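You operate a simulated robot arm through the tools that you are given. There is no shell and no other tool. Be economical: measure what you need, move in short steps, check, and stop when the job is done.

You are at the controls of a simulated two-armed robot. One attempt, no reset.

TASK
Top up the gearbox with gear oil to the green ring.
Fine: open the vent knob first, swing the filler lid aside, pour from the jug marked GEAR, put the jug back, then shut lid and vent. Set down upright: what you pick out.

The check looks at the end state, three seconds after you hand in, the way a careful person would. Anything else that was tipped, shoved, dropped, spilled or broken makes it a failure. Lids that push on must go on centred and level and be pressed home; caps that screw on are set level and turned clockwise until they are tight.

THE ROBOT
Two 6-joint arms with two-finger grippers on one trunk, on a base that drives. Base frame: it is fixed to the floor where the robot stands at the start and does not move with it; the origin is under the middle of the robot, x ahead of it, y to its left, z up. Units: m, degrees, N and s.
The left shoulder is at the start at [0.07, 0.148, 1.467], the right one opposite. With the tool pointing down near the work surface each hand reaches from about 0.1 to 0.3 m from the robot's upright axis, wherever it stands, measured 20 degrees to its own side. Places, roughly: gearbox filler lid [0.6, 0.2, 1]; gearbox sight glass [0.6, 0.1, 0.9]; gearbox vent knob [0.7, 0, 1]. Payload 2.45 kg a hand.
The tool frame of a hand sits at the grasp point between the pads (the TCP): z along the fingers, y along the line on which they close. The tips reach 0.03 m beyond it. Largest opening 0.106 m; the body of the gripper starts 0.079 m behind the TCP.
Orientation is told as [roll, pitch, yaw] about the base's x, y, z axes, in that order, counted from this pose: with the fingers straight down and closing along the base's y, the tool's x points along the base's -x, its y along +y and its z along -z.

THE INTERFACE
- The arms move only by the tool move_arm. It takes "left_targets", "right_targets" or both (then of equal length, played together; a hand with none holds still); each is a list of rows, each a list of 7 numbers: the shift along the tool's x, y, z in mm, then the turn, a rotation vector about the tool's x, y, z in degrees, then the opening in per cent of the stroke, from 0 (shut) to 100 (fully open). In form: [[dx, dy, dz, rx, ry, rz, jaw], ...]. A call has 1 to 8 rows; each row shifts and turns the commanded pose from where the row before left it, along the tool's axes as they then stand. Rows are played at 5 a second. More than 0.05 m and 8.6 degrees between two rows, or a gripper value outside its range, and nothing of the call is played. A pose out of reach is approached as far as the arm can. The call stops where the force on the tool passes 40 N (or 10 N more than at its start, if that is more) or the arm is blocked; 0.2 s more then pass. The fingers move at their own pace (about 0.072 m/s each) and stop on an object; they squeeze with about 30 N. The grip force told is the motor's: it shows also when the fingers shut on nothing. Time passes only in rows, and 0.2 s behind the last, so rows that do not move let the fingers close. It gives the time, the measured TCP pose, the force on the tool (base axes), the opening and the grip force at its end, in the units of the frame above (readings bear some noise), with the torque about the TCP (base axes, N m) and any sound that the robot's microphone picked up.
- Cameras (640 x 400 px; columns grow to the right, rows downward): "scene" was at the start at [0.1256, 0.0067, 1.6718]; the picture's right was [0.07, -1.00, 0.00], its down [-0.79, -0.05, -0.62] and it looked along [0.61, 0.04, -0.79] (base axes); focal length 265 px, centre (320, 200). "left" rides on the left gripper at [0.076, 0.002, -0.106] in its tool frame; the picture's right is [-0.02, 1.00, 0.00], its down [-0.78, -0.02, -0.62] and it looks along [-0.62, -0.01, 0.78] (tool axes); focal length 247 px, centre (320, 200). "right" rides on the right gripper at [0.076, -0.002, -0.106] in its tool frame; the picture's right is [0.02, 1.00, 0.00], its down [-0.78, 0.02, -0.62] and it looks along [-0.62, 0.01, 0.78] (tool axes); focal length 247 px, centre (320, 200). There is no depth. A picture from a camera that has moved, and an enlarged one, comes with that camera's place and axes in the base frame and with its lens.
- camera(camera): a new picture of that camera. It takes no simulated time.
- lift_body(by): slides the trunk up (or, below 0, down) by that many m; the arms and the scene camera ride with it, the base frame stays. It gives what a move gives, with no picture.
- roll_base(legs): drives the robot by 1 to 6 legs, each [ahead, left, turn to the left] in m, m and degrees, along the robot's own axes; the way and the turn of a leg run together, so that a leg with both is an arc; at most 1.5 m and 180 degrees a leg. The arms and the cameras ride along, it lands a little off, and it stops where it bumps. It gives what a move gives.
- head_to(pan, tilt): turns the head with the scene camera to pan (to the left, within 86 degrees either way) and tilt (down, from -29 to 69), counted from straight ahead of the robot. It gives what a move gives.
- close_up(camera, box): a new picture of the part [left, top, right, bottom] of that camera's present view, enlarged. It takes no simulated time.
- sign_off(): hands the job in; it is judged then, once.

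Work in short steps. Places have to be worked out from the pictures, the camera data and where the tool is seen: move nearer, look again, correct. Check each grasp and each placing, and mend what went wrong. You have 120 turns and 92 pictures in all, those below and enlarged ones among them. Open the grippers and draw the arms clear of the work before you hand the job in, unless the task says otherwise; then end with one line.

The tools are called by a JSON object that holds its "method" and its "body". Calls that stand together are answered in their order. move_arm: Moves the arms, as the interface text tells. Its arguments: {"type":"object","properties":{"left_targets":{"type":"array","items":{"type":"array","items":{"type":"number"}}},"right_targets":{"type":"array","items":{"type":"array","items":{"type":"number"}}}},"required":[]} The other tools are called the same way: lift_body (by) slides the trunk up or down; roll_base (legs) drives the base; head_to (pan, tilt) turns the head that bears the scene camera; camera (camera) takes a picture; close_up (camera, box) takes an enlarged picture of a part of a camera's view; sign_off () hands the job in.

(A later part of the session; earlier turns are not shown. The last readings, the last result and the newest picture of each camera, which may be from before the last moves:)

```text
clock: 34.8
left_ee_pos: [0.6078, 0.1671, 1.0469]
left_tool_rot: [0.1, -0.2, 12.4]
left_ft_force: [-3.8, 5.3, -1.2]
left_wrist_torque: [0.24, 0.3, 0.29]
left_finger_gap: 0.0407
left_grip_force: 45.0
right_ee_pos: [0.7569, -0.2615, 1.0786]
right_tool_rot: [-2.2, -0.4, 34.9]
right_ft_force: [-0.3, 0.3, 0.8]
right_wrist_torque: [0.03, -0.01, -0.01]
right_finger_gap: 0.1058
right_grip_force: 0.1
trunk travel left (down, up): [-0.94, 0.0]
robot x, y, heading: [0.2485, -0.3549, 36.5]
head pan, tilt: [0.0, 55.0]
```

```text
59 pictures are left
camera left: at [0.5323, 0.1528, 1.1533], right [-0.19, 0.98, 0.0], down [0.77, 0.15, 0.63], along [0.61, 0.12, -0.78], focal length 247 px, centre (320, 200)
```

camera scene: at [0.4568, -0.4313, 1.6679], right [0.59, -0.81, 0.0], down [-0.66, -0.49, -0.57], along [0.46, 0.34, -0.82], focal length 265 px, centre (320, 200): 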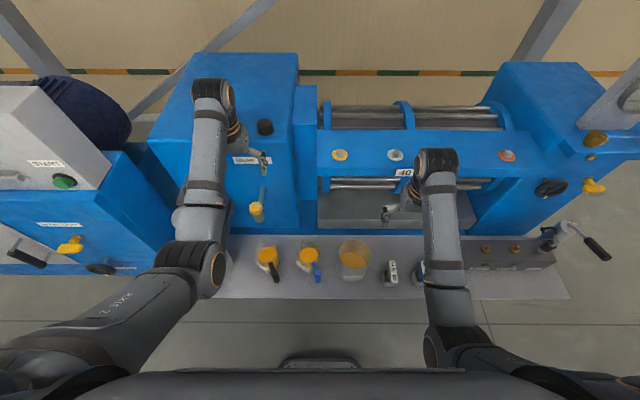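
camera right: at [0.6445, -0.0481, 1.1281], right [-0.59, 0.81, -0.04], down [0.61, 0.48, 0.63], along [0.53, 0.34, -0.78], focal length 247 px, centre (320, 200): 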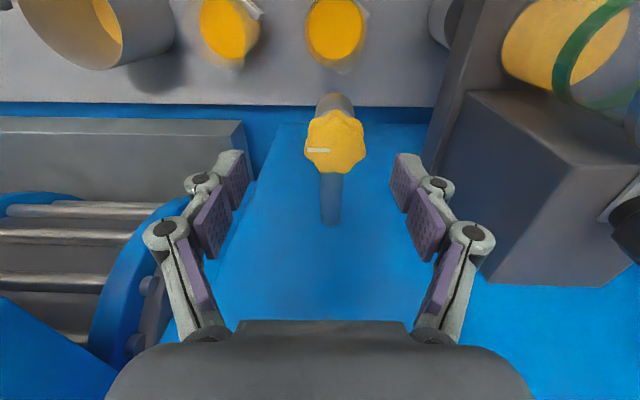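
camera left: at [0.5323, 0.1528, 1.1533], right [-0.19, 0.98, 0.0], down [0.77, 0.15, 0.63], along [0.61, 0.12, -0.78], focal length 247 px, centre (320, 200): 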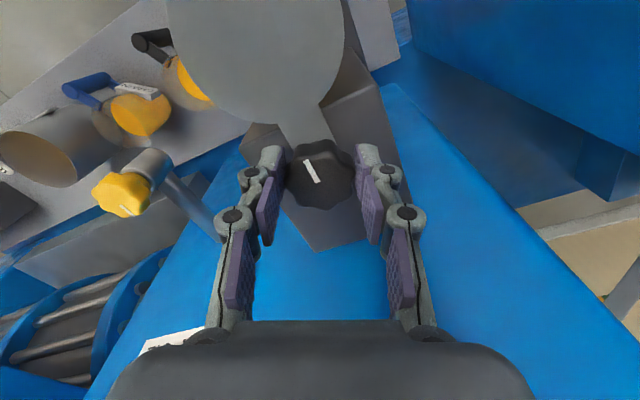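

The knob slipped and the lid stayed, so clockwise looks blocked. I try counterclockwise (lid to the right).

{"method": "move_arm", "body": {"left_targets": [[0, 0, 0, 0, 0, -8, 10], [0, 0, 0, 0, 0, -8, 10], [0, 0, 0, 0, 0, -8, 10], [0, 0, 0, 0, 0, -8, 10], [0, 0, 0, 0, 0, -8, 10], [0, 0, 0, 0, 0, -8, 10], [0, 0, 0, 0, 0, -8, 10], [0, 0, 0, 0, 0, 0, 10]]}}

{"method": "camera", "body": {"camera": "left"}}

```text
clock: 36.6
left_ee_pos: [0.6109, 0.1632, 1.0473]
left_tool_rot: [0.0, 0.0, 68.3]
left_ft_force: [9.5, -12.2, -11.4]
left_wrist_torque: [-0.39, -0.61, -0.07]
left_finger_gap: 0.0412
left_grip_force: 45.1
right_ee_pos: [0.7608, -0.2635, 1.0766]
right_tool_rot: [-1.8, -0.3, 34.8]
right_ft_force: [0.0, -0.3, -0.6]
right_wrist_torque: [-0.03, 0.0, 0.03]
right_finger_gap: 0.1061
right_grip_force: 0.0
trunk travel left (down, up): [-0.94, 0.0]
robot x, y, heading: [0.2467, -0.3582, 36.4]
head pan, tilt: [0.0, 55.0]
```

```text
58 pictures are left
camera left: at [0.5816, 0.093, 1.1536], right [-0.92, 0.39, 0.0], down [0.3, 0.72, 0.62], along [0.24, 0.57, -0.78], focal length 247 px, centre (320, 200)
```

left: 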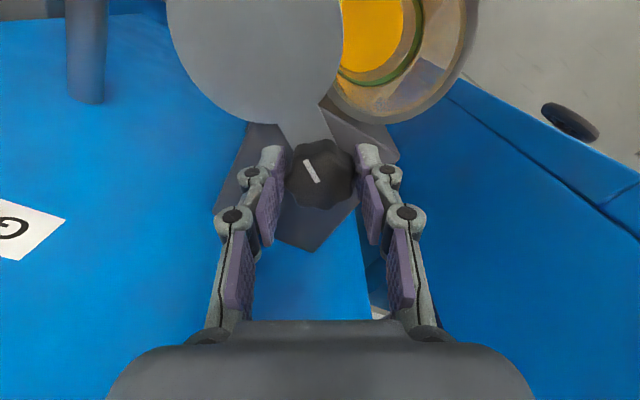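

The lid swings with the hand counterclockwise. I continue about 48° more.

{"method": "move_arm", "body": {"left_targets": [[0, -3, 0, 0, 0, -8, 10], [0, 0, 0, 0, 0, -8, 10], [0, 0, 0, 0, 0, -8, 10], [0, 0, 0, 0, 0, -8, 10], [0, 0, 0, 0, 0, -8, 10], [0, 0, 0, 0, 0, -8, 10], [0, 0, 0, 0, 0, 0, 10]]}}

{"method": "camera", "body": {"camera": "left"}}

```text
clock: 38.2
left_ee_pos: [0.6155, 0.1674, 1.0479]
left_tool_rot: [-0.4, -0.1, 116.6]
left_ft_force: [12.0, 2.7, -4.1]
left_wrist_torque: [0.69, -0.19, -0.53]
left_finger_gap: 0.0407
left_grip_force: 45.1
right_ee_pos: [0.7619, -0.2614, 1.0776]
right_tool_rot: [-2.1, -0.4, 34.9]
right_ft_force: [0.1, -0.1, 0.1]
right_wrist_torque: [0.0, 0.01, -0.02]
right_finger_gap: 0.1059
right_grip_force: 0.0
trunk travel left (down, up): [-0.94, 0.0]
robot x, y, heading: [0.2473, -0.3559, 36.4]
head pan, tilt: [0.0, 55.0]
```

```text
57 pictures are left
camera left: at [0.6466, 0.098, 1.1537], right [-0.9, -0.43, -0.01], down [-0.34, 0.7, 0.62], along [-0.26, 0.57, -0.78], focal length 247 px, centre (320, 200)
```

left: 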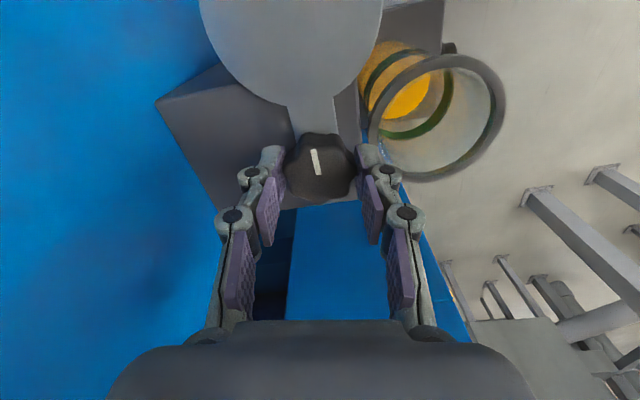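

The lid is open about 90° to the right, at its stop, and the wide filler mouth is free at about (0.555,0.12). I release and lift clear.

{"method": "move_arm", "body": {"left_targets": [[0, 0, 0, 0, 0, 0, 80], [0, 0, 0, 0, 0, 0, 90], [0, 0, -30, 0, 0, 0, 100], [0, 0, -30, 0, 0, 0, 100], [0, 0, -30, 0, 0, 0, 100]]}}

{"method": "camera", "body": {"camera": "left"}}

```text
clock: 39.4
left_ee_pos: [0.6122, 0.1627, 1.1377]
left_tool_rot: [-0.3, 0.0, 116.4]
left_ft_force: [1.0, -0.1, 0.1]
left_wrist_torque: [-0.01, 0.0, -0.02]
left_finger_gap: 0.106
left_grip_force: 0.1
right_ee_pos: [0.7584, -0.2626, 1.0775]
right_tool_rot: [-1.9, -0.6, 34.9]
right_ft_force: [1.7, 0.6, -0.4]
right_wrist_torque: [0.01, 0.01, 0.05]
right_finger_gap: 0.1061
right_grip_force: 0.0
trunk travel left (down, up): [-0.94, 0.0]
robot x, y, heading: [0.2471, -0.3508, 36.3]
head pan, tilt: [0.0, 55.0]
```

```text
56 pictures are left
camera left: at [0.6426, 0.0938, 1.2446], right [-0.91, -0.43, 0.0], down [-0.34, 0.71, 0.62], along [-0.26, 0.56, -0.78], focal length 247 px, centre (320, 200)
```

left: 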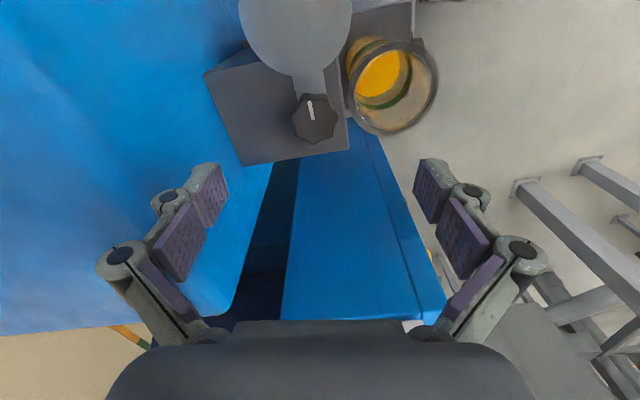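

Next is the jug. I back the robot off and drive right so the jug handle is on the left hand's side, then lower the trunk.

{"method": "roll_base", "body": {"legs": [[-0.25, 0, 0], [0, -0.21, 0]]}}

{"method": "lift_body", "body": {"by": -0.35}}

{"method": "head_to", "body": {"pan": 0, "tilt": 35}}

{"method": "camera", "body": {"camera": "scene"}}

```text
clock: 42.5
left_ee_pos: [0.5328, -0.1503, 1.1363]
left_tool_rot: [-0.3, 0.1, 116.5]
left_ft_force: [0.1, -0.1, 1.0]
left_wrist_torque: [-0.05, -0.05, -0.01]
left_finger_gap: 0.1063
left_grip_force: 0.0
right_ee_pos: [0.6807, -0.5766, 1.0778]
right_tool_rot: [-2.2, -0.5, 34.9]
right_ft_force: [-0.1, 0.0, -0.1]
right_wrist_torque: [0.0, -0.03, 0.02]
right_finger_gap: 0.1061
right_grip_force: 0.0
trunk travel left (down, up): [-0.94, 0.0]
robot x, y, heading: [0.171, -0.6729, 36.5]
head pan, tilt: [0.0, 55.0]
```

```text
clock: 45.9
left_ee_pos: [0.534, -0.1534, 0.7887]
left_tool_rot: [-0.4, -0.1, 116.5]
left_ft_force: [0.8, -0.2, 0.0]
left_wrist_torque: [0.0, 0.01, -0.02]
left_finger_gap: 0.1059
left_grip_force: 0.1
right_ee_pos: [0.6821, -0.5782, 0.7278]
right_tool_rot: [-2.0, -0.5, 35.0]
right_ft_force: [-0.4, -0.1, -0.2]
right_wrist_torque: [-0.01, 0.01, 0.04]
right_finger_gap: 0.1061
right_grip_force: 0.0
trunk travel left (down, up): [-0.59, 0.35]
robot x, y, heading: [0.1696, -0.6786, 36.3]
head pan, tilt: [0.0, 55.0]
```

```text
clock: 46.7
left_ee_pos: [0.5347, -0.154, 0.7871]
left_tool_rot: [-0.4, 0.1, 116.6]
left_ft_force: [0.2, -0.2, 0.1]
left_wrist_torque: [-0.04, 0.01, -0.01]
left_finger_gap: 0.1059
left_grip_force: 0.1
right_ee_pos: [0.6823, -0.5777, 0.7296]
right_tool_rot: [-2.0, -0.5, 35.1]
right_ft_force: [-0.3, -0.2, 0.4]
right_wrist_torque: [0.0, -0.01, -0.03]
right_finger_gap: 0.1058
right_grip_force: 0.0
trunk travel left (down, up): [-0.59, 0.35]
robot x, y, heading: [0.1708, -0.6737, 36.5]
head pan, tilt: [0.0, 35.0]
```

```text
55 pictures are left
camera scene: at [0.2835, -0.5891, 1.346], right [0.59, -0.8, 0.0], down [-0.46, -0.34, -0.82], along [0.66, 0.49, -0.57], focal length 265 px, centre (320, 200)
```

scene: 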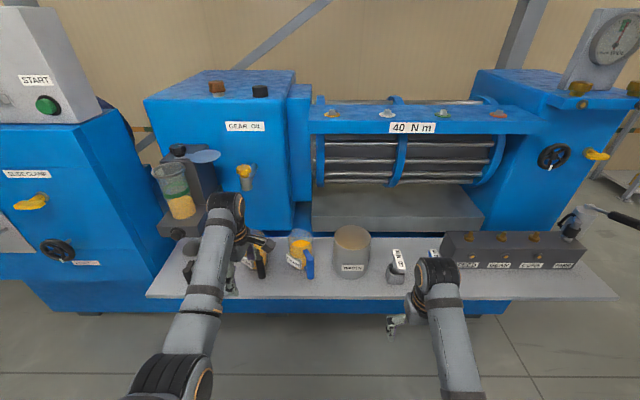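

A good view of the sight glass and the jugs. I enlarge it to read the level and locate the jug.

{"method": "close_up", "body": {"camera": "scene", "box": [140, 130, 340, 290]}}

```text
2.50 times, centred on (240, 210) of scene
camera zoom: at [0.2835, -0.5891, 1.346], right [0.59, -0.8, 0.0], down [-0.46, -0.34, -0.82], along [0.66, 0.49, -0.57], focal length 662 px, centre (520, 175)
```

zoom: 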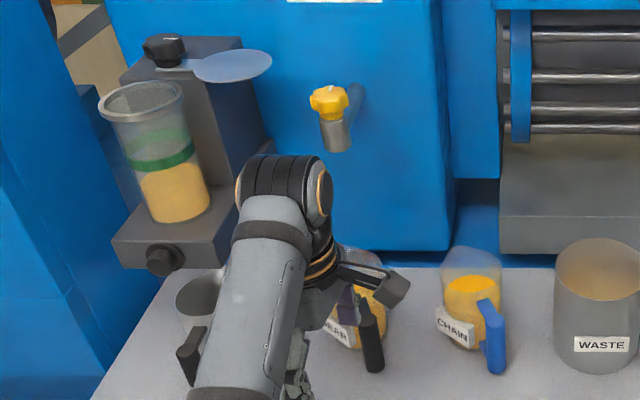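

The level is clearly below the ring. I turn the left hand by a further -100° so that its camera will be on top once the fingers point forward.

{"method": "move_arm", "body": {"left_targets": [[20, 0, -20, 0, 0, -8, 100], [0, 0, 0, 0, 0, -8, 100], [0, 0, 0, 0, 0, -8, 100], [0, 0, 0, 0, 0, -8, 100], [0, 0, 0, 0, 0, -8, 100], [0, 0, 0, 0, 0, -8, 100], [0, 0, 0, 0, 0, -8, 100], [0, 0, 0, 0, 0, -8, 100]]}}

{"method": "move_arm", "body": {"left_targets": [[0, 0, 0, 0, 0, -8, 100], [0, 0, 0, 0, 0, -8, 100], [0, 0, 0, 0, 0, -8, 100], [0, 0, 0, 0, 0, -8, 100], [0, 0, 0, 0, 0, -4, 100], [0, 0, 0, 0, 0, 0, 100]]}}

```text
clock: 48.5
left_ee_pos: [0.5433, -0.1724, 0.8073]
left_tool_rot: [-0.2, 0.2, -179.3]
left_ft_force: [-0.5, 0.0, 0.2]
left_wrist_torque: [0.02, 0.01, 0.0]
left_finger_gap: 0.1059
left_grip_force: 0.0
right_ee_pos: [0.6816, -0.5792, 0.7293]
right_tool_rot: [-2.0, -0.5, 35.0]
right_ft_force: [0.1, 0.1, -1.0]
right_wrist_torque: [-0.01, 0.01, 0.01]
right_finger_gap: 0.1061
right_grip_force: 0.0
trunk travel left (down, up): [-0.59, 0.35]
robot x, y, heading: [0.1733, -0.67, 36.3]
head pan, tilt: [0.0, 35.0]
```

```text
clock: 49.9
left_ee_pos: [0.5387, -0.1679, 0.8081]
left_tool_rot: [-0.3, 0.2, -152.2]
left_ft_force: [0.3, -0.4, 0.0]
left_wrist_torque: [0.0, 0.02, 0.05]
left_finger_gap: 0.1059
left_grip_force: 0.0
left hand out of reach, approached as far as the arm can: row 4, 5
right_ee_pos: [0.6817, -0.5787, 0.7284]
right_tool_rot: [-2.0, -0.5, 35.0]
right_ft_force: [-0.2, -0.4, 0.6]
right_wrist_torque: [0.04, -0.05, -0.02]
right_finger_gap: 0.106
right_grip_force: 0.1
trunk travel left (down, up): [-0.59, 0.35]
robot x, y, heading: [0.1734, -0.6722, 36.6]
head pan, tilt: [0.0, 35.0]
```

The wrist limit stops at yaw -152, which is good enough. Now I pitch the fingers forward (positive about tool y).

{"method": "move_arm", "body": {"left_targets": [[0, 0, 0, 0, 8, 0, 100], [0, 0, 0, 0, 8, 0, 100], [0, 0, 0, 0, 8, 0, 100], [0, 0, 0, 0, 8, 0, 100], [0, 0, 0, 0, 8, 0, 100], [0, 0, 0, 0, 8, 0, 100]]}}

{"method": "camera", "body": {"camera": "scene"}}

{"method": "camera", "body": {"camera": "left"}}

```text
clock: 51.3
left_ee_pos: [0.5379, -0.1677, 0.8095]
left_tool_rot: [-0.4, 48.4, -152.6]
left_ft_force: [0.0, -0.1, 0.4]
left_wrist_torque: [0.01, -0.05, -0.01]
left_finger_gap: 0.1061
left_grip_force: 0.1
right_ee_pos: [0.6809, -0.5796, 0.7285]
right_tool_rot: [-2.0, -0.6, 34.9]
right_ft_force: [-1.0, -0.1, 0.7]
right_wrist_torque: [0.01, -0.06, -0.04]
right_finger_gap: 0.106
right_grip_force: 0.0
trunk travel left (down, up): [-0.59, 0.35]
robot x, y, heading: [0.1691, -0.6727, 36.2]
head pan, tilt: [0.0, 35.0]
```

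```text
53 pictures are left
camera scene: at [0.2828, -0.5893, 1.3462], right [0.59, -0.8, 0.0], down [-0.46, -0.34, -0.82], along [0.66, 0.49, -0.57], focal length 265 px, centre (320, 200)
```

scene: 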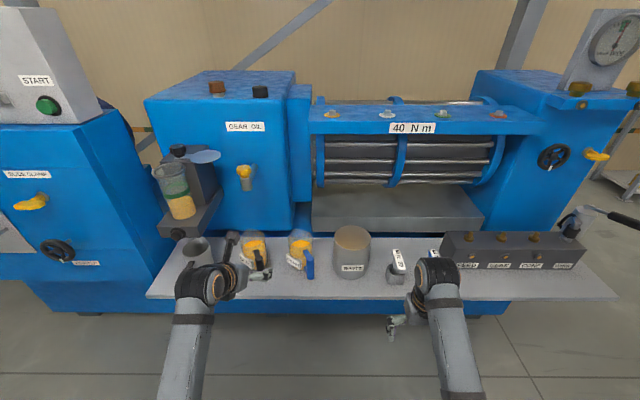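

```text
52 pictures are left
camera left: at [0.5127, -0.1842, 0.9372], right [0.45, -0.89, -0.02], down [-0.88, -0.44, -0.17], along [0.15, 0.1, -0.98], focal length 247 px, centre (320, 200)
```

left: 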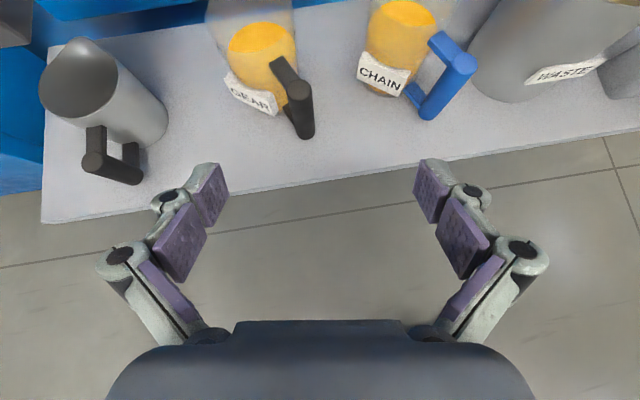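

The camera sees the GEAR jug and its black handle from above. I zoom the scene view to triangulate the handle bar.

{"method": "close_up", "body": {"camera": "scene", "box": [220, 210, 340, 310]}}

{"method": "close_up", "body": {"camera": "left", "box": [180, 0, 380, 160]}}

```text
4.00 times, centred on (280, 260) of scene
camera zoom: at [0.2828, -0.5893, 1.3462], right [0.59, -0.8, 0.0], down [-0.46, -0.34, -0.82], along [0.66, 0.49, -0.57], focal length 1059 px, centre (480, -40)
```

zoom: 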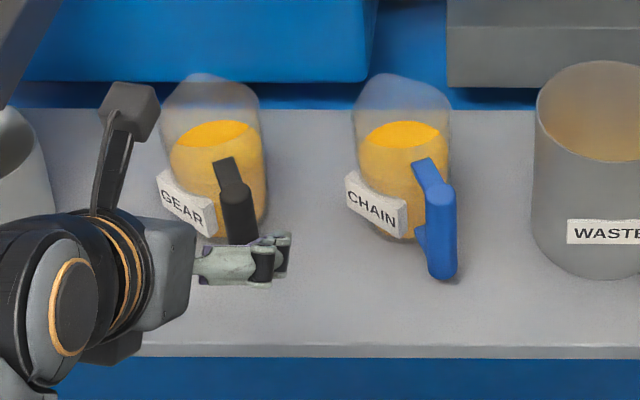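

```text
2.50 times, centred on (280, 80) of left
camera zoom: at [0.5127, -0.1842, 0.9372], right [0.45, -0.89, -0.02], down [-0.88, -0.44, -0.17], along [0.15, 0.1, -0.98], focal length 617 px, centre (420, 500)
```

zoom: 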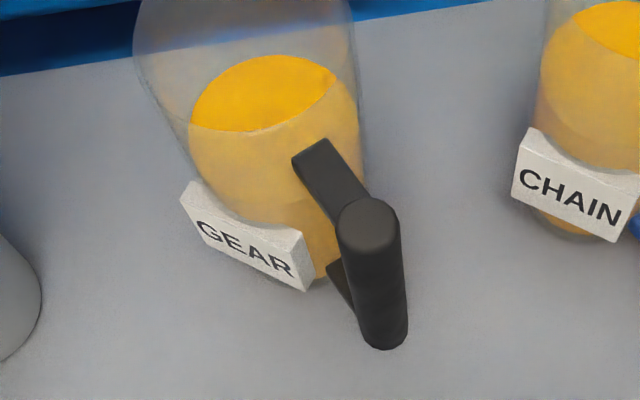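

The bar is vertical at (0.627,-0.099), spanning z about 0.64 to 0.734, with the jug body in direction ~57° from it. I finish pitching the fingers to horizontal and turn the hand left about 28° so it approaches straight along the handle.

{"method": "move_arm", "body": {"left_targets": [[0, 0, 0, 0, 8, 0, 60], [0, 0, 0, 0, 8, 0, 60], [0, 0, 0, 0, 8, 0, 60], [0, 0, 0, 0, 8, 0, 60], [0, 0, 0, 0, 8, 0, 60]]}}

{"method": "move_arm", "body": {"left_targets": [[0, 0, 0, 8, 0, 0, 60], [0, 0, 0, 8, 0, 0, 60], [0, 0, 0, 8, 0, 0, 60], [0, 0, 0, 4, 0, 0, 60], [0, 0, 0, 0, 0, 0, 60]]}}

{"method": "camera", "body": {"camera": "left"}}

{"method": "camera", "body": {"camera": "scene"}}

```text
clock: 52.5
left_ee_pos: [0.5379, -0.1686, 0.8081]
left_tool_rot: [-9.3, 88.3, -161.4]
left_ft_force: [0.0, -0.6, 0.4]
left_wrist_torque: [0.0, -0.02, -0.02]
left_finger_gap: 0.0637
left_grip_force: 0.1
right_ee_pos: [0.6819, -0.5782, 0.7277]
right_tool_rot: [-2.0, -0.6, 35.0]
right_ft_force: [-0.5, -0.9, 0.5]
right_wrist_torque: [0.01, 0.0, -0.01]
right_finger_gap: 0.1057
right_grip_force: 0.1
trunk travel left (down, up): [-0.59, 0.35]
robot x, y, heading: [0.1748, -0.6708, 36.0]
head pan, tilt: [0.0, 35.0]
```

```text
clock: 53.4
left_ee_pos: [0.5143, -0.184, 0.8289]
left_tool_rot: [-93.2, 78.1, 127.6]
left_ft_force: [-0.4, -0.3, -0.1]
left_wrist_torque: [0.01, -0.03, -0.04]
left_finger_gap: 0.0635
left_grip_force: 0.1
left hand out of reach, approached as far as the arm can: row 2, 3, 4
right_ee_pos: [0.6805, -0.577, 0.7288]
right_tool_rot: [-2.1, -0.5, 34.9]
right_ft_force: [0.2, -0.2, 0.4]
right_wrist_torque: [-0.01, 0.01, 0.01]
right_finger_gap: 0.1059
right_grip_force: 0.0
trunk travel left (down, up): [-0.59, 0.35]
robot x, y, heading: [0.1715, -0.6715, 36.2]
head pan, tilt: [0.0, 35.0]
stopped in row 4 (left hand): the arm was blocked; the commanded pose is now the measured one
```

```text
49 pictures are left
camera left: at [0.4434, -0.2663, 0.9024], right [0.64, -0.74, -0.23], down [-0.58, -0.26, -0.77], along [0.51, 0.62, -0.6], focal length 247 px, centre (320, 200)
```

left: 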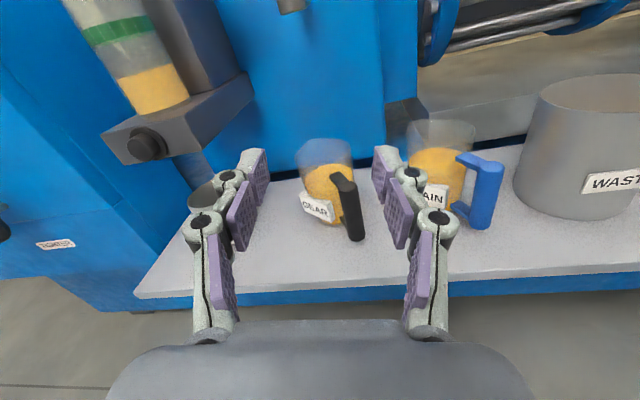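

```text
48 pictures are left
camera scene: at [0.2831, -0.5879, 1.3461], right [0.59, -0.8, 0.0], down [-0.46, -0.34, -0.82], along [0.66, 0.49, -0.57], focal length 265 px, centre (320, 200)
```

scene: 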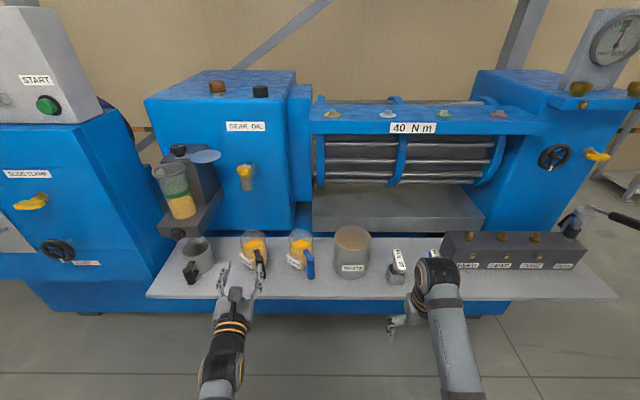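

The wrist limit leaves the hand rolled about 13°. I'll level it with less hand yaw and get the remaining heading by turning the base, so I first fold the right hand back and down out of the way.

{"method": "move_arm", "body": {"left_targets": [[0, 0, 0, -8, 0, 0, 60], [0, 0, 0, 0, 0, -7, 60], [0, 0, 0, 0, 0, -6, 60], [0, 0, 0, 0, 0, 0, 60], [0, 0, 0, 0, 0, 0, 60]], "right_targets": [[40, 0, 30, 0, 0, 0, 50], [40, 0, 30, 0, 0, 0, 50], [40, 0, 30, 0, 0, 0, 50], [40, 0, 30, 0, 0, 0, 50], [40, 0, 30, 0, 0, 0, 50]]}}

{"method": "camera", "body": {"camera": "left"}}

```text
clock: 54.5
left_ee_pos: [0.5139, -0.1856, 0.8294]
left_tool_rot: [65.7, 88.4, -77.9]
left_ft_force: [0.0, -0.1, -0.8]
left_wrist_torque: [0.03, 0.0, 0.05]
left_finger_gap: 0.0635
left_grip_force: 0.1
left hand out of reach, approached as far as the arm can: row 1
right_ee_pos: [0.5222, -0.698, 0.5799]
right_tool_rot: [-2.1, -0.7, 34.9]
right_ft_force: [-0.9, -0.3, -1.5]
right_wrist_torque: [0.01, -0.03, 0.0]
right_finger_gap: 0.053
right_grip_force: 0.2
trunk travel left (down, up): [-0.59, 0.35]
robot x, y, heading: [0.1741, -0.6736, 36.4]
head pan, tilt: [0.0, 35.0]
```

```text
47 pictures are left
camera left: at [0.4283, -0.2475, 0.9075], right [0.59, -0.8, 0.0], down [-0.51, -0.38, -0.78], along [0.63, 0.46, -0.63], focal length 247 px, centre (320, 200)
```

left: 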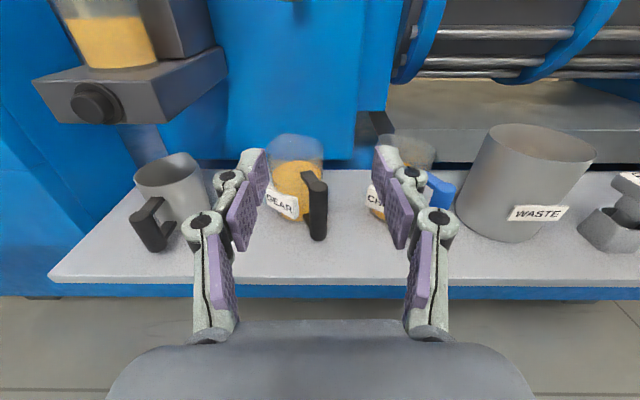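

The hand is now level with heading 36.5°. I turn the base 20° left and drive to put the hand about 0.11 m in front of the handle, still above it.

{"method": "roll_base", "body": {"legs": [[0, 0, 20], [0, -0.25, 0], [0.05, 0, 0]]}}

{"method": "camera", "body": {"camera": "left"}}

```text
clock: 58.0
left_ee_pos: [0.5627, -0.1926, 0.8274]
left_tool_rot: [60.3, 88.4, -63.1]
left_ft_force: [0.4, 0.3, 0.0]
left_wrist_torque: [0.02, 0.01, 0.02]
left_finger_gap: 0.0633
left_grip_force: 0.0
right_ee_pos: [0.7454, -0.6726, 0.5795]
right_tool_rot: [-1.9, -0.3, 55.2]
right_ft_force: [0.9, 0.3, 0.2]
right_wrist_torque: [-0.04, 0.03, 0.0]
right_finger_gap: 0.0529
right_grip_force: 0.1
trunk travel left (down, up): [-0.59, 0.35]
robot x, y, heading: [0.405, -0.7671, 56.5]
head pan, tilt: [0.0, 35.0]
```

```text
46 pictures are left
camera left: at [0.5034, -0.2804, 0.9065], right [0.83, -0.55, 0.0], down [-0.35, -0.53, -0.78], along [0.43, 0.65, -0.63], focal length 247 px, centre (320, 200)
```

left: 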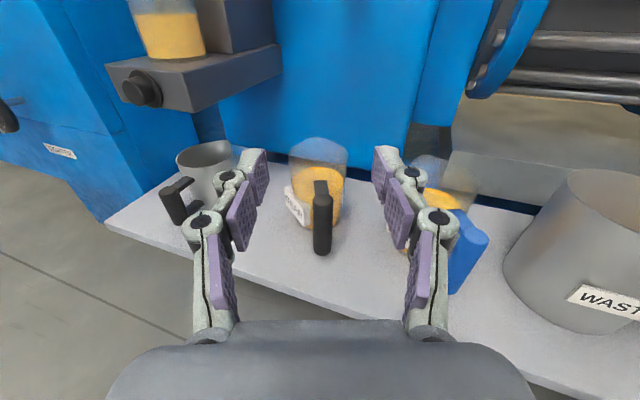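

Perfectly lined up behind the handle. I lower the hand to handle height (z≈0.69) here, in front of the bench edge.

{"method": "move_arm", "body": {"left_targets": [[-46, 0, 0, 0, 0, 0, 60], [-46, 0, 0, 0, 0, 0, 60], [-44, 0, 0, 0, 0, 0, 60], [0, 0, 0, 0, 0, 0, 60]]}}

{"method": "camera", "body": {"camera": "left"}}

```text
clock: 59.0
left_ee_pos: [0.5694, -0.2045, 0.7381]
left_tool_rot: [49.5, 88.4, -74.8]
left_ft_force: [0.2, 0.5, 0.5]
left_wrist_torque: [-0.02, 0.04, 0.03]
left_finger_gap: 0.0637
left_grip_force: 0.1
left hand out of reach, approached as far as the arm can: row 1, 2, 3
right_ee_pos: [0.7445, -0.6719, 0.5803]
right_tool_rot: [-2.0, -0.5, 55.0]
right_ft_force: [0.7, 0.8, 0.5]
right_wrist_torque: [0.01, 0.0, 0.01]
right_finger_gap: 0.053
right_grip_force: 0.1
trunk travel left (down, up): [-0.59, 0.35]
robot x, y, heading: [0.4058, -0.7711, 56.6]
head pan, tilt: [0.0, 35.0]
```

```text
45 pictures are left
camera left: at [0.5115, -0.2916, 0.816], right [0.83, -0.56, 0.0], down [-0.36, -0.53, -0.77], along [0.43, 0.64, -0.64], focal length 247 px, centre (320, 200)
```

left: 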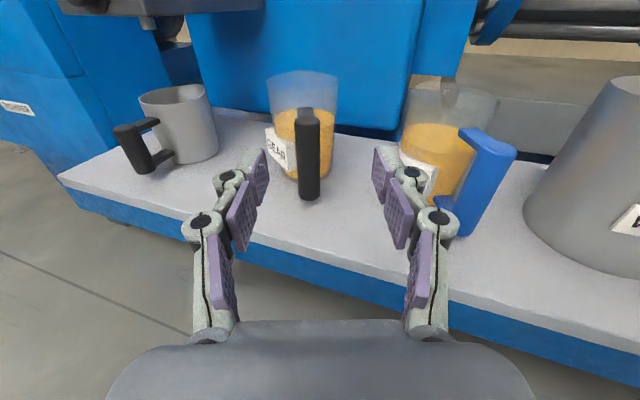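

The arm bottomed out at z=0.738, so I lower the trunk by 45 mm instead.

{"method": "lift_body", "body": {"by": -0.046}}

{"method": "move_arm", "body": {"left_targets": [[0, -10, 0, 0, 0, 0, 60], [0, 0, 20, 0, 0, 0, 60]]}}

{"method": "camera", "body": {"camera": "left"}}

```text
clock: 59.9
left_ee_pos: [0.5716, -0.2044, 0.6918]
left_tool_rot: [53.5, 88.2, -70.8]
left_ft_force: [-0.3, 0.4, -0.3]
left_wrist_torque: [-0.02, 0.02, 0.05]
left_finger_gap: 0.0636
left_grip_force: 0.0
right_ee_pos: [0.745, -0.6715, 0.5332]
right_tool_rot: [-2.0, -0.6, 55.0]
right_ft_force: [0.4, 0.0, -0.1]
right_wrist_torque: [-0.03, 0.02, 0.0]
right_finger_gap: 0.0528
right_grip_force: 0.0
trunk travel left (down, up): [-0.544, 0.396]
robot x, y, heading: [0.406, -0.7697, 56.6]
head pan, tilt: [0.0, 35.0]
```

```text
clock: 60.5
left_ee_pos: [0.5744, -0.1838, 0.6899]
left_tool_rot: [46.3, 88.1, -78.6]
left_ft_force: [-0.8, 0.3, -0.3]
left_wrist_torque: [-0.04, 0.0, -0.04]
left_finger_gap: 0.0632
left_grip_force: 0.0
right_ee_pos: [0.7455, -0.6723, 0.5338]
right_tool_rot: [-1.9, -0.5, 55.1]
right_ft_force: [0.6, 0.3, -0.4]
right_wrist_torque: [0.01, 0.0, -0.01]
right_finger_gap: 0.0532
right_grip_force: 0.0
trunk travel left (down, up): [-0.544, 0.396]
robot x, y, heading: [0.4096, -0.77, 56.7]
head pan, tilt: [0.0, 35.0]
```

```text
44 pictures are left
camera left: at [0.5141, -0.2689, 0.7705], right [0.82, -0.57, 0.0], down [-0.36, -0.53, -0.77], along [0.44, 0.63, -0.64], focal length 247 px, centre (320, 200)
```

left: 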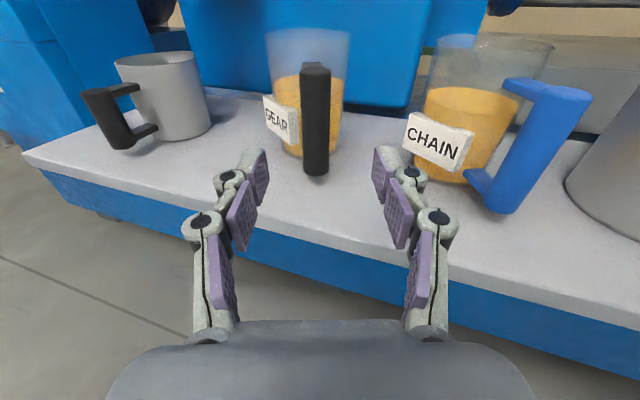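

The bar is centred (column 316) and about 0.10 m ahead. I advance so it lies between the pads.

{"method": "move_arm", "body": {"left_targets": [[0, 0, 35, 0, 0, 0, 60], [0, 0, 35, 0, 0, 0, 60], [0, 0, 24, 0, 0, 0, 60], [0, 0, 0, 0, 0, 0, 60]]}}

{"method": "camera", "body": {"camera": "left"}}

```text
clock: 61.5
left_ee_pos: [0.619, -0.1108, 0.7114]
left_tool_rot: [44.3, 88.0, -80.8]
left_ft_force: [0.2, 0.2, 1.1]
left_wrist_torque: [0.01, 0.01, 0.02]
left_finger_gap: 0.0637
left_grip_force: 0.1
left hand out of reach, approached as far as the arm can: row 1, 2, 3
right_ee_pos: [0.7449, -0.673, 0.5332]
right_tool_rot: [-2.0, -0.5, 55.1]
right_ft_force: [-0.2, 0.0, -0.1]
right_wrist_torque: [-0.01, 0.0, -0.02]
right_finger_gap: 0.053
right_grip_force: 0.0
trunk travel left (down, up): [-0.544, 0.396]
robot x, y, heading: [0.4081, -0.7736, 56.6]
head pan, tilt: [0.0, 35.0]
```

```text
43 pictures are left
camera left: at [0.558, -0.1951, 0.7904], right [0.82, -0.58, 0.0], down [-0.37, -0.52, -0.77], along [0.44, 0.63, -0.64], focal length 247 px, centre (320, 200)
```

left: 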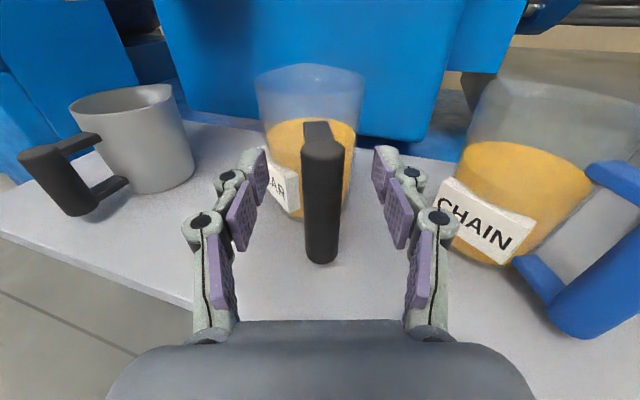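

The arm is near full extension and drifted up. I lower the trunk 26 mm and drive ahead 12 mm.

{"method": "lift_body", "body": {"by": -0.026}}

{"method": "roll_base", "body": {"legs": [[0.012, 0, 0]]}}

{"method": "camera", "body": {"camera": "left"}}

```text
clock: 62.2
left_ee_pos: [0.6192, -0.1099, 0.6842]
left_tool_rot: [44.9, 88.0, -80.2]
left_ft_force: [-0.3, -0.2, 0.2]
left_wrist_torque: [-0.01, 0.01, 0.03]
left_finger_gap: 0.0636
left_grip_force: 0.1
right_ee_pos: [0.7452, -0.6728, 0.5081]
right_tool_rot: [-2.0, -0.5, 55.0]
right_ft_force: [0.1, -0.9, 0.2]
right_wrist_torque: [-0.01, 0.01, 0.02]
right_finger_gap: 0.0527
right_grip_force: 0.1
trunk travel left (down, up): [-0.518, 0.422]
robot x, y, heading: [0.4081, -0.7713, 56.6]
head pan, tilt: [0.0, 35.0]
```

```text
clock: 62.9
left_ee_pos: [0.625, -0.099, 0.6845]
left_tool_rot: [44.0, 88.1, -81.3]
left_ft_force: [-0.5, -0.7, -0.1]
left_wrist_torque: [0.01, -0.05, 0.02]
left_finger_gap: 0.0637
left_grip_force: 0.1
right_ee_pos: [0.7527, -0.6623, 0.5068]
right_tool_rot: [-2.1, -0.5, 55.1]
right_ft_force: [-0.3, 0.7, -0.6]
right_wrist_torque: [-0.01, 0.02, 0.02]
right_finger_gap: 0.053
right_grip_force: 0.2
trunk travel left (down, up): [-0.518, 0.422]
robot x, y, heading: [0.4148, -0.7566, 56.4]
head pan, tilt: [0.0, 35.0]
```

```text
42 pictures are left
camera left: at [0.565, -0.1851, 0.764], right [0.82, -0.58, 0.0], down [-0.37, -0.52, -0.77], along [0.44, 0.63, -0.64], focal length 247 px, centre (320, 200)
```

left: 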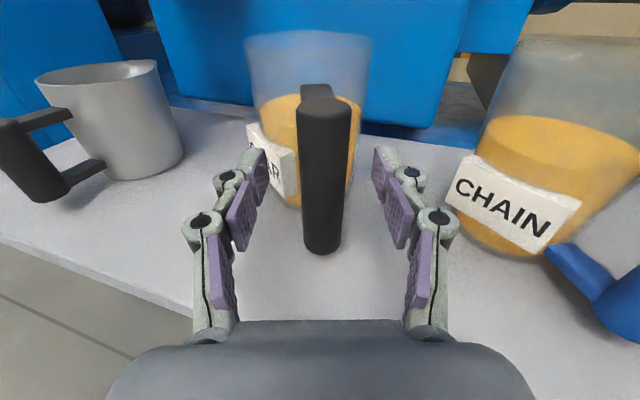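

The bar is at the TCP with the tips short of the body. I shift 3 mm right and close on the bar.

{"method": "move_arm", "body": {"left_targets": [[0, 3, 0, 0, 0, 0, 60], [0, 0, 0, 0, 0, 0, 30], [0, 0, 0, 0, 0, 0, 5], [0, 0, 0, 0, 0, 0, 0], [0, 0, 0, 0, 0, 0, 0]]}}

{"method": "camera", "body": {"camera": "left"}}

```text
clock: 64.1
left_ee_pos: [0.6269, -0.1021, 0.6828]
left_tool_rot: [44.0, 87.9, -81.3]
left_ft_force: [-2.7, 0.2, 0.7]
left_wrist_torque: [0.21, 0.18, 0.14]
left_finger_gap: 0.0229
left_grip_force: 29.9
right_ee_pos: [0.7506, -0.6626, 0.5077]
right_tool_rot: [-1.9, -0.5, 55.1]
right_ft_force: [0.0, -0.5, -0.2]
right_wrist_torque: [-0.01, -0.01, -0.01]
right_finger_gap: 0.0531
right_grip_force: 0.0
trunk travel left (down, up): [-0.518, 0.422]
robot x, y, heading: [0.416, -0.7583, 56.4]
head pan, tilt: [0.0, 35.0]
```

```text
41 pictures are left
camera left: at [0.5668, -0.1869, 0.7643], right [0.82, -0.58, 0.0], down [-0.37, -0.52, -0.77], along [0.44, 0.63, -0.64], focal length 247 px, centre (320, 200)
```

left: 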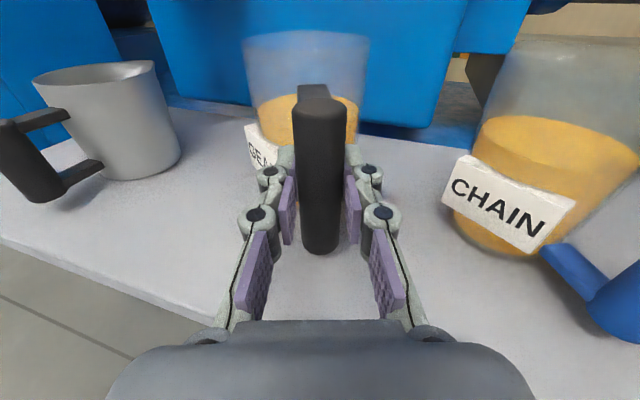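

The bar is gripped (gap 23 mm). I lift the trunk 30 mm to test the grip.

{"method": "lift_body", "body": {"by": 0.03}}

{"method": "camera", "body": {"camera": "left"}}

```text
clock: 64.9
left_ee_pos: [0.6288, -0.1027, 0.7131]
left_tool_rot: [42.4, 88.0, -82.7]
left_ft_force: [-0.2, -0.6, -5.3]
left_wrist_torque: [-0.22, 0.12, -0.01]
left_finger_gap: 0.0226
left_grip_force: 30.2
right_ee_pos: [0.7506, -0.6626, 0.5377]
right_tool_rot: [-2.0, -0.5, 55.1]
right_ft_force: [-0.5, 0.0, 0.0]
right_wrist_torque: [0.0, -0.03, -0.01]
right_finger_gap: 0.0528
right_grip_force: 0.0
trunk travel left (down, up): [-0.548, 0.392]
robot x, y, heading: [0.4119, -0.7584, 56.6]
head pan, tilt: [0.0, 35.0]
```

```text
40 pictures are left
camera left: at [0.5674, -0.1863, 0.7933], right [0.82, -0.58, 0.0], down [-0.37, -0.53, -0.77], along [0.44, 0.62, -0.64], focal length 247 px, centre (320, 200)
```

left: 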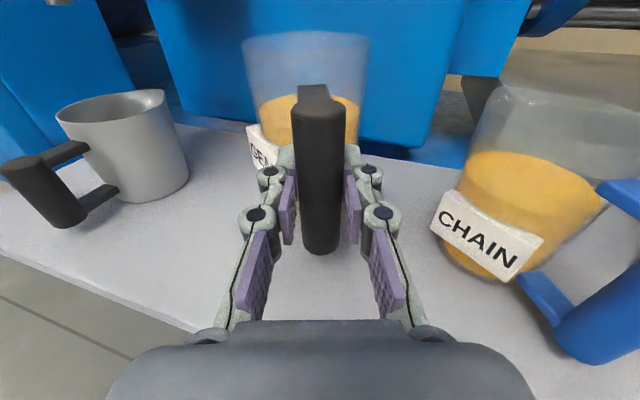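

The jug weighs about 540 g and hangs level. I raise a bit more and back straight out from under the vent before turning and raising fully.

{"method": "lift_body", "body": {"by": 0.03}}

{"method": "roll_base", "body": {"legs": [[-0.2, 0, 0], [0, 0, -20]]}}

{"method": "lift_body", "body": {"by": 0.33}}

{"method": "camera", "body": {"camera": "left"}}

```text
clock: 65.6
left_ee_pos: [0.629, -0.1015, 0.7441]
left_tool_rot: [42.9, 87.8, -82.3]
left_ft_force: [0.1, -0.8, -4.9]
left_wrist_torque: [-0.22, 0.15, -0.04]
left_finger_gap: 0.0226
left_grip_force: 30.1
right_ee_pos: [0.7516, -0.6633, 0.5669]
right_tool_rot: [-2.0, -0.6, 55.1]
right_ft_force: [0.9, -0.4, -0.6]
right_wrist_torque: [0.0, -0.01, 0.01]
right_finger_gap: 0.0532
right_grip_force: 0.0
trunk travel left (down, up): [-0.578, 0.362]
robot x, y, heading: [0.4148, -0.761, 56.4]
head pan, tilt: [0.0, 35.0]
```

```text
clock: 68.3
left_ee_pos: [0.7288, -0.3852, 0.7431]
left_tool_rot: [43.6, 87.9, -101.7]
left_ft_force: [-1.2, 0.0, -4.4]
left_wrist_torque: [-0.23, 0.1, 0.09]
left_finger_gap: 0.0251
left_grip_force: 30.0
right_ee_pos: [0.6524, -0.9536, 0.567]
right_tool_rot: [-2.0, -0.5, 35.1]
right_ft_force: [0.2, -0.4, 0.3]
right_wrist_torque: [-0.02, -0.01, 0.03]
right_finger_gap: 0.0529
right_grip_force: 0.1
trunk travel left (down, up): [-0.578, 0.362]
robot x, y, heading: [0.3021, -0.9241, 36.4]
head pan, tilt: [0.0, 35.0]
```

```text
clock: 71.6
left_ee_pos: [0.7299, -0.3846, 1.0737]
left_tool_rot: [42.9, 88.0, -102.4]
left_ft_force: [0.0, 0.1, -4.3]
left_wrist_torque: [-0.19, 0.13, 0.0]
left_finger_gap: 0.0227
left_grip_force: 29.3
right_ee_pos: [0.6519, -0.9529, 0.8982]
right_tool_rot: [-2.0, -0.5, 35.0]
right_ft_force: [-0.2, -0.5, 0.6]
right_wrist_torque: [0.01, 0.02, -0.02]
right_finger_gap: 0.0532
right_grip_force: 0.1
trunk travel left (down, up): [-0.908, 0.032]
robot x, y, heading: [0.2956, -0.9273, 36.7]
head pan, tilt: [0.0, 35.0]
```

```text
39 pictures are left
camera left: at [0.6426, -0.443, 1.1535], right [0.57, -0.82, 0.0], down [-0.53, -0.37, -0.77], along [0.63, 0.43, -0.64], focal length 247 px, centre (320, 200)
```

left: 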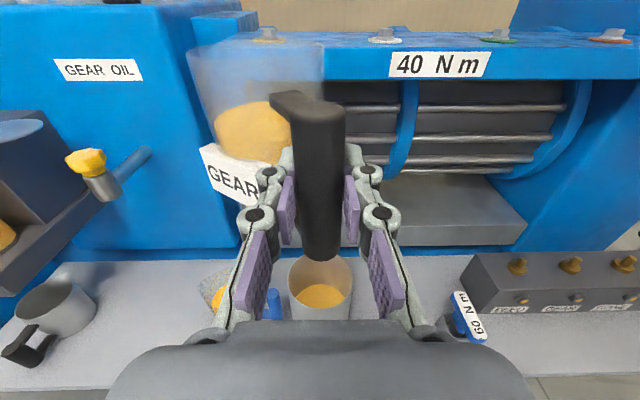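

The jug pivoted about the bar by about 20° during the base turn, so a sideways pour would flop. A forward pour (pitching the hand back towards fingers-down) is stable. I raise the hand a little, turn the base back +20° to realign the jug, and drive towards the filler.

{"method": "move_arm", "body": {"left_targets": [[15, 0, 0, 0, 0, 0, 0], [15, 0, 0, 0, 0, 0, 0], [15, 0, 0, 0, 0, 0, 0]]}}

{"method": "roll_base", "body": {"legs": [[0, 0, 20], [0, 0.13, 0], [0.1, 0, 0]]}}

{"method": "camera", "body": {"camera": "left"}}

```text
clock: 72.4
left_ee_pos: [0.7304, -0.3856, 1.0996]
left_tool_rot: [45.7, 88.0, -100.1]
left_ft_force: [-0.5, 0.4, -4.0]
left_wrist_torque: [-0.22, 0.12, 0.01]
left_finger_gap: 0.0227
left_grip_force: 29.7
left hand out of reach, approached as far as the arm can: row 2, 3
right_ee_pos: [0.6519, -0.9525, 0.8972]
right_tool_rot: [-1.9, -0.4, 35.0]
right_ft_force: [0.1, -0.3, 0.5]
right_wrist_torque: [0.03, -0.01, -0.01]
right_finger_gap: 0.0529
right_grip_force: 0.1
trunk travel left (down, up): [-0.908, 0.032]
robot x, y, heading: [0.3003, -0.9337, 36.4]
head pan, tilt: [0.0, 35.0]
```

```text
clock: 75.5
left_ee_pos: [0.4677, -0.1209, 1.1021]
left_tool_rot: [48.8, 88.1, -77.1]
left_ft_force: [-0.5, 0.0, -4.3]
left_wrist_torque: [-0.25, 0.03, -0.01]
left_finger_gap: 0.0228
left_grip_force: 29.6
right_ee_pos: [0.5875, -0.6817, 0.8972]
right_tool_rot: [-2.1, -0.6, 54.8]
right_ft_force: [-1.3, 0.1, -0.6]
right_wrist_torque: [0.04, -0.01, 0.0]
right_finger_gap: 0.0535
right_grip_force: 0.0
trunk travel left (down, up): [-0.908, 0.032]
robot x, y, heading: [0.2499, -0.7732, 56.4]
head pan, tilt: [0.0, 35.0]
```

```text
38 pictures are left
camera left: at [0.406, -0.2043, 1.181], right [0.81, -0.59, 0.0], down [-0.37, -0.52, -0.77], along [0.46, 0.62, -0.64], focal length 247 px, centre (320, 200)
```

left: 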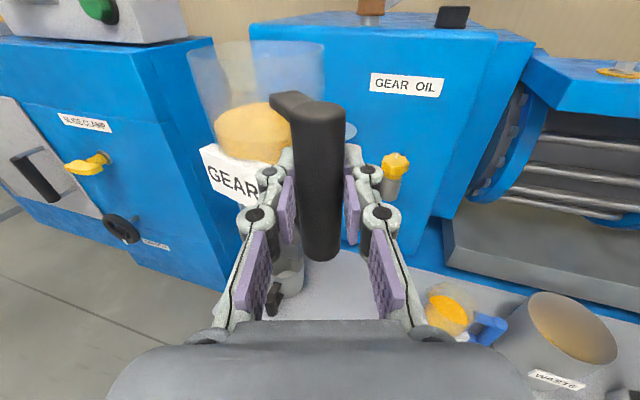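

The grip is holding; the jug sits about 30° left of the hand axis. I turn the hand 6° right for wrist margin and pre-tilt by 32° here, away from the filler.

{"method": "move_arm", "body": {"left_targets": [[0, 0, 0, -6, 0, 0, 0], [0, 0, 0, 0, -6, 0, 0], [0, 0, 0, 0, -6, 0, 0], [0, 0, 0, 0, -6, 0, 0], [0, 0, 0, 0, -6, 0, 0], [0, 0, 0, 0, -6, 0, 0], [0, 0, 0, 0, 0, 0, 0]]}}

{"method": "camera", "body": {"camera": "left"}}

{"method": "camera", "body": {"camera": "scene"}}

```text
clock: 77.1
left_ee_pos: [0.4721, -0.1217, 1.1009]
left_tool_rot: [3.3, 61.7, -130.0]
left_ft_force: [0.0, 0.3, -4.8]
left_wrist_torque: [-0.21, 0.05, 0.0]
left_finger_gap: 0.0229
left_grip_force: 29.5
left hand out of reach, approached as far as the arm can: row 2
right_ee_pos: [0.5882, -0.679, 0.8979]
right_tool_rot: [-2.0, -0.5, 54.8]
right_ft_force: [0.1, -0.8, -0.9]
right_wrist_torque: [0.01, -0.01, 0.02]
right_finger_gap: 0.0532
right_grip_force: 0.1
trunk travel left (down, up): [-0.908, 0.032]
robot x, y, heading: [0.2518, -0.773, 56.4]
head pan, tilt: [0.0, 35.0]
```

```text
37 pictures are left
camera left: at [0.4315, -0.1619, 1.2196], right [0.72, -0.69, 0.01], down [-0.63, -0.67, -0.4], along [0.28, 0.28, -0.92], focal length 247 px, centre (320, 200)
```

left: 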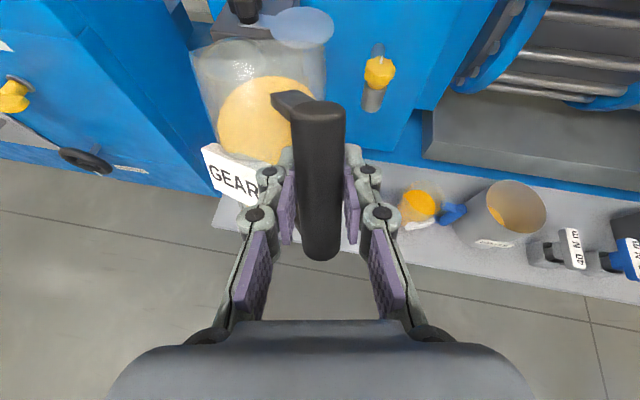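

```text
36 pictures are left
camera scene: at [0.3276, -0.6574, 1.664], right [0.83, -0.56, 0.0], down [-0.32, -0.48, -0.82], along [0.46, 0.68, -0.57], focal length 265 px, centre (320, 200)
```

scene: 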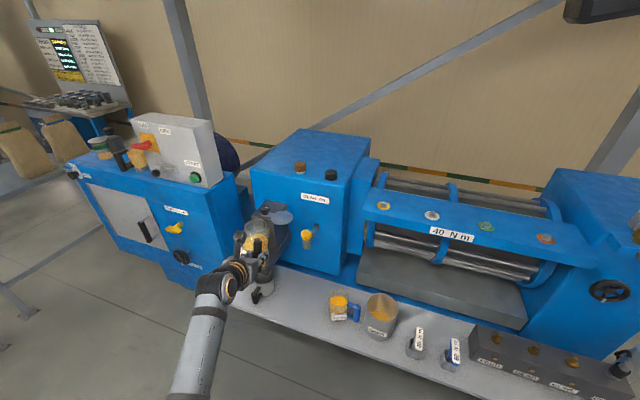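

The wrist has room. I raise the trunk 30 mm so the jug's bottom edge clears the filler rim, then drive the lip over the mouth, stopping 3 cm short.

{"method": "lift_body", "body": {"by": 0.03}}

{"method": "roll_base", "body": {"legs": [[0.105, 0.043, 0]]}}

{"method": "camera", "body": {"camera": "left"}}

{"method": "close_up", "body": {"camera": "scene", "box": [180, 170, 360, 310]}}

```text
clock: 77.8
left_ee_pos: [0.4709, -0.1213, 1.1311]
left_tool_rot: [3.4, 61.8, -130.1]
left_ft_force: [-0.7, 0.5, -3.9]
left_wrist_torque: [-0.21, 0.03, 0.01]
left_finger_gap: 0.023
left_grip_force: 30.5
right_ee_pos: [0.5892, -0.6791, 0.9271]
right_tool_rot: [-2.0, -0.5, 54.8]
right_ft_force: [-0.5, -0.5, 0.6]
right_wrist_torque: [0.01, 0.0, -0.04]
right_finger_gap: 0.053
right_grip_force: 0.0
trunk travel left (down, up): [-0.938, 0.002]
robot x, y, heading: [0.2488, -0.7716, 56.0]
head pan, tilt: [0.0, 35.0]
```

```text
clock: 79.0
left_ee_pos: [0.4949, -0.0106, 1.133]
left_tool_rot: [3.1, 62.0, -130.1]
left_ft_force: [0.1, 0.4, -4.4]
left_wrist_torque: [-0.18, 0.05, 0.01]
left_finger_gap: 0.0229
left_grip_force: 30.0
right_ee_pos: [0.6114, -0.5682, 0.9286]
right_tool_rot: [-2.0, -0.6, 55.0]
right_ft_force: [-0.2, -0.2, -1.3]
right_wrist_torque: [0.05, 0.0, -0.02]
right_finger_gap: 0.0528
right_grip_force: 0.1
trunk travel left (down, up): [-0.938, 0.002]
robot x, y, heading: [0.2709, -0.6616, 56.2]
head pan, tilt: [0.0, 35.0]
```

```text
35 pictures are left
camera left: at [0.4529, -0.0522, 1.2509], right [0.73, -0.69, 0.01], down [-0.63, -0.67, -0.4], along [0.28, 0.29, -0.92], focal length 247 px, centre (320, 200)
```

left: 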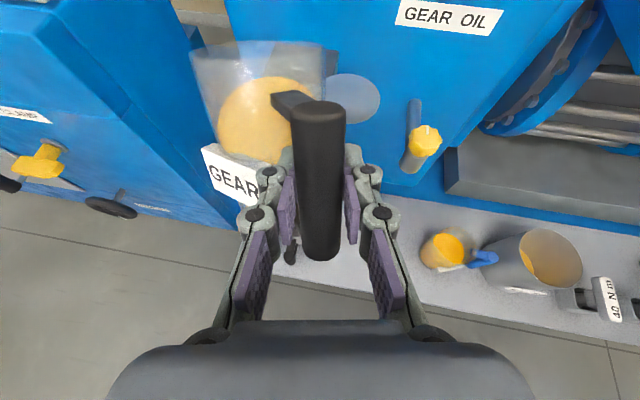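

```text
2.86 times, centred on (270, 240) of scene
camera zoom: at [0.3505, -0.5488, 1.6944], right [0.83, -0.55, 0.0], down [-0.32, -0.48, -0.82], along [0.45, 0.68, -0.57], focal length 756 px, centre (463, 86)
```

zoom: 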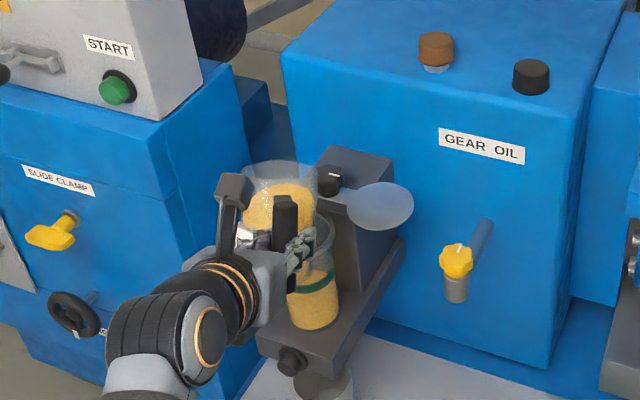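

The jug is just in front of the mouth, and the scene camera shows both well. I move 30 mm forward horizontally, then tilt to about 46°.

{"method": "move_arm", "body": {"left_targets": [[7, -3, 13, 0, 0, 0, 0], [7, -3, 13, 0, 0, 0, 0], [0, 0, 0, 0, -6, 0, 0], [0, 0, 0, 0, -6, 0, 0], [0, 0, 0, 0, -6, 0, 0], [0, 0, 0, 0, 0, 0, 0]]}}

{"method": "camera", "body": {"camera": "left"}}

{"method": "close_up", "body": {"camera": "scene", "box": [220, 200, 320, 300]}}

```text
clock: 80.4
left_ee_pos: [0.5099, 0.0185, 1.1307]
left_tool_rot: [2.2, 43.9, -131.2]
left_ft_force: [0.0, 0.2, -4.9]
left_wrist_torque: [-0.16, 0.04, 0.0]
left_finger_gap: 0.0228
left_grip_force: 30.5
right_ee_pos: [0.6118, -0.5656, 0.9269]
right_tool_rot: [-2.1, -0.4, 54.9]
right_ft_force: [0.7, 0.1, 0.3]
right_wrist_torque: [-0.03, -0.04, 0.02]
right_finger_gap: 0.0531
right_grip_force: 0.1
trunk travel left (down, up): [-0.938, 0.002]
robot x, y, heading: [0.2719, -0.6647, 56.3]
head pan, tilt: [0.0, 35.0]
```

```text
33 pictures are left
camera left: at [0.4954, 0.0057, 1.2614], right [0.72, -0.69, 0.01], down [-0.69, -0.72, -0.09], along [0.07, 0.06, -1.0], focal length 247 px, centre (320, 200)
```

left: 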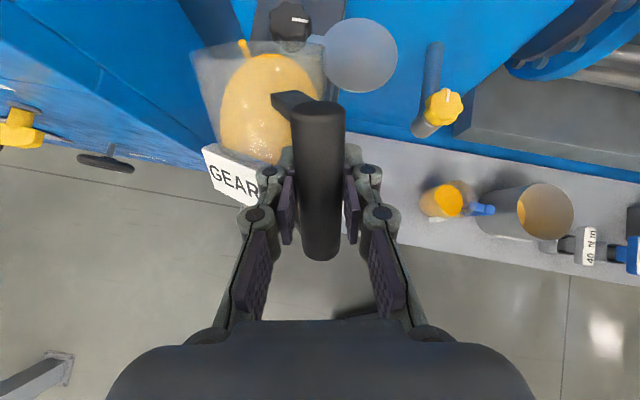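

```text
4.00 times, centred on (270, 250) of scene
camera zoom: at [0.3511, -0.5445, 1.694], right [0.83, -0.55, 0.0], down [-0.32, -0.48, -0.82], along [0.45, 0.68, -0.57], focal length 1059 px, centre (520, 0)
```

zoom: 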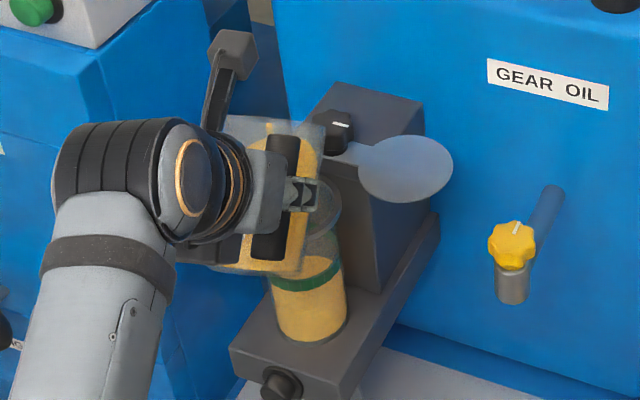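

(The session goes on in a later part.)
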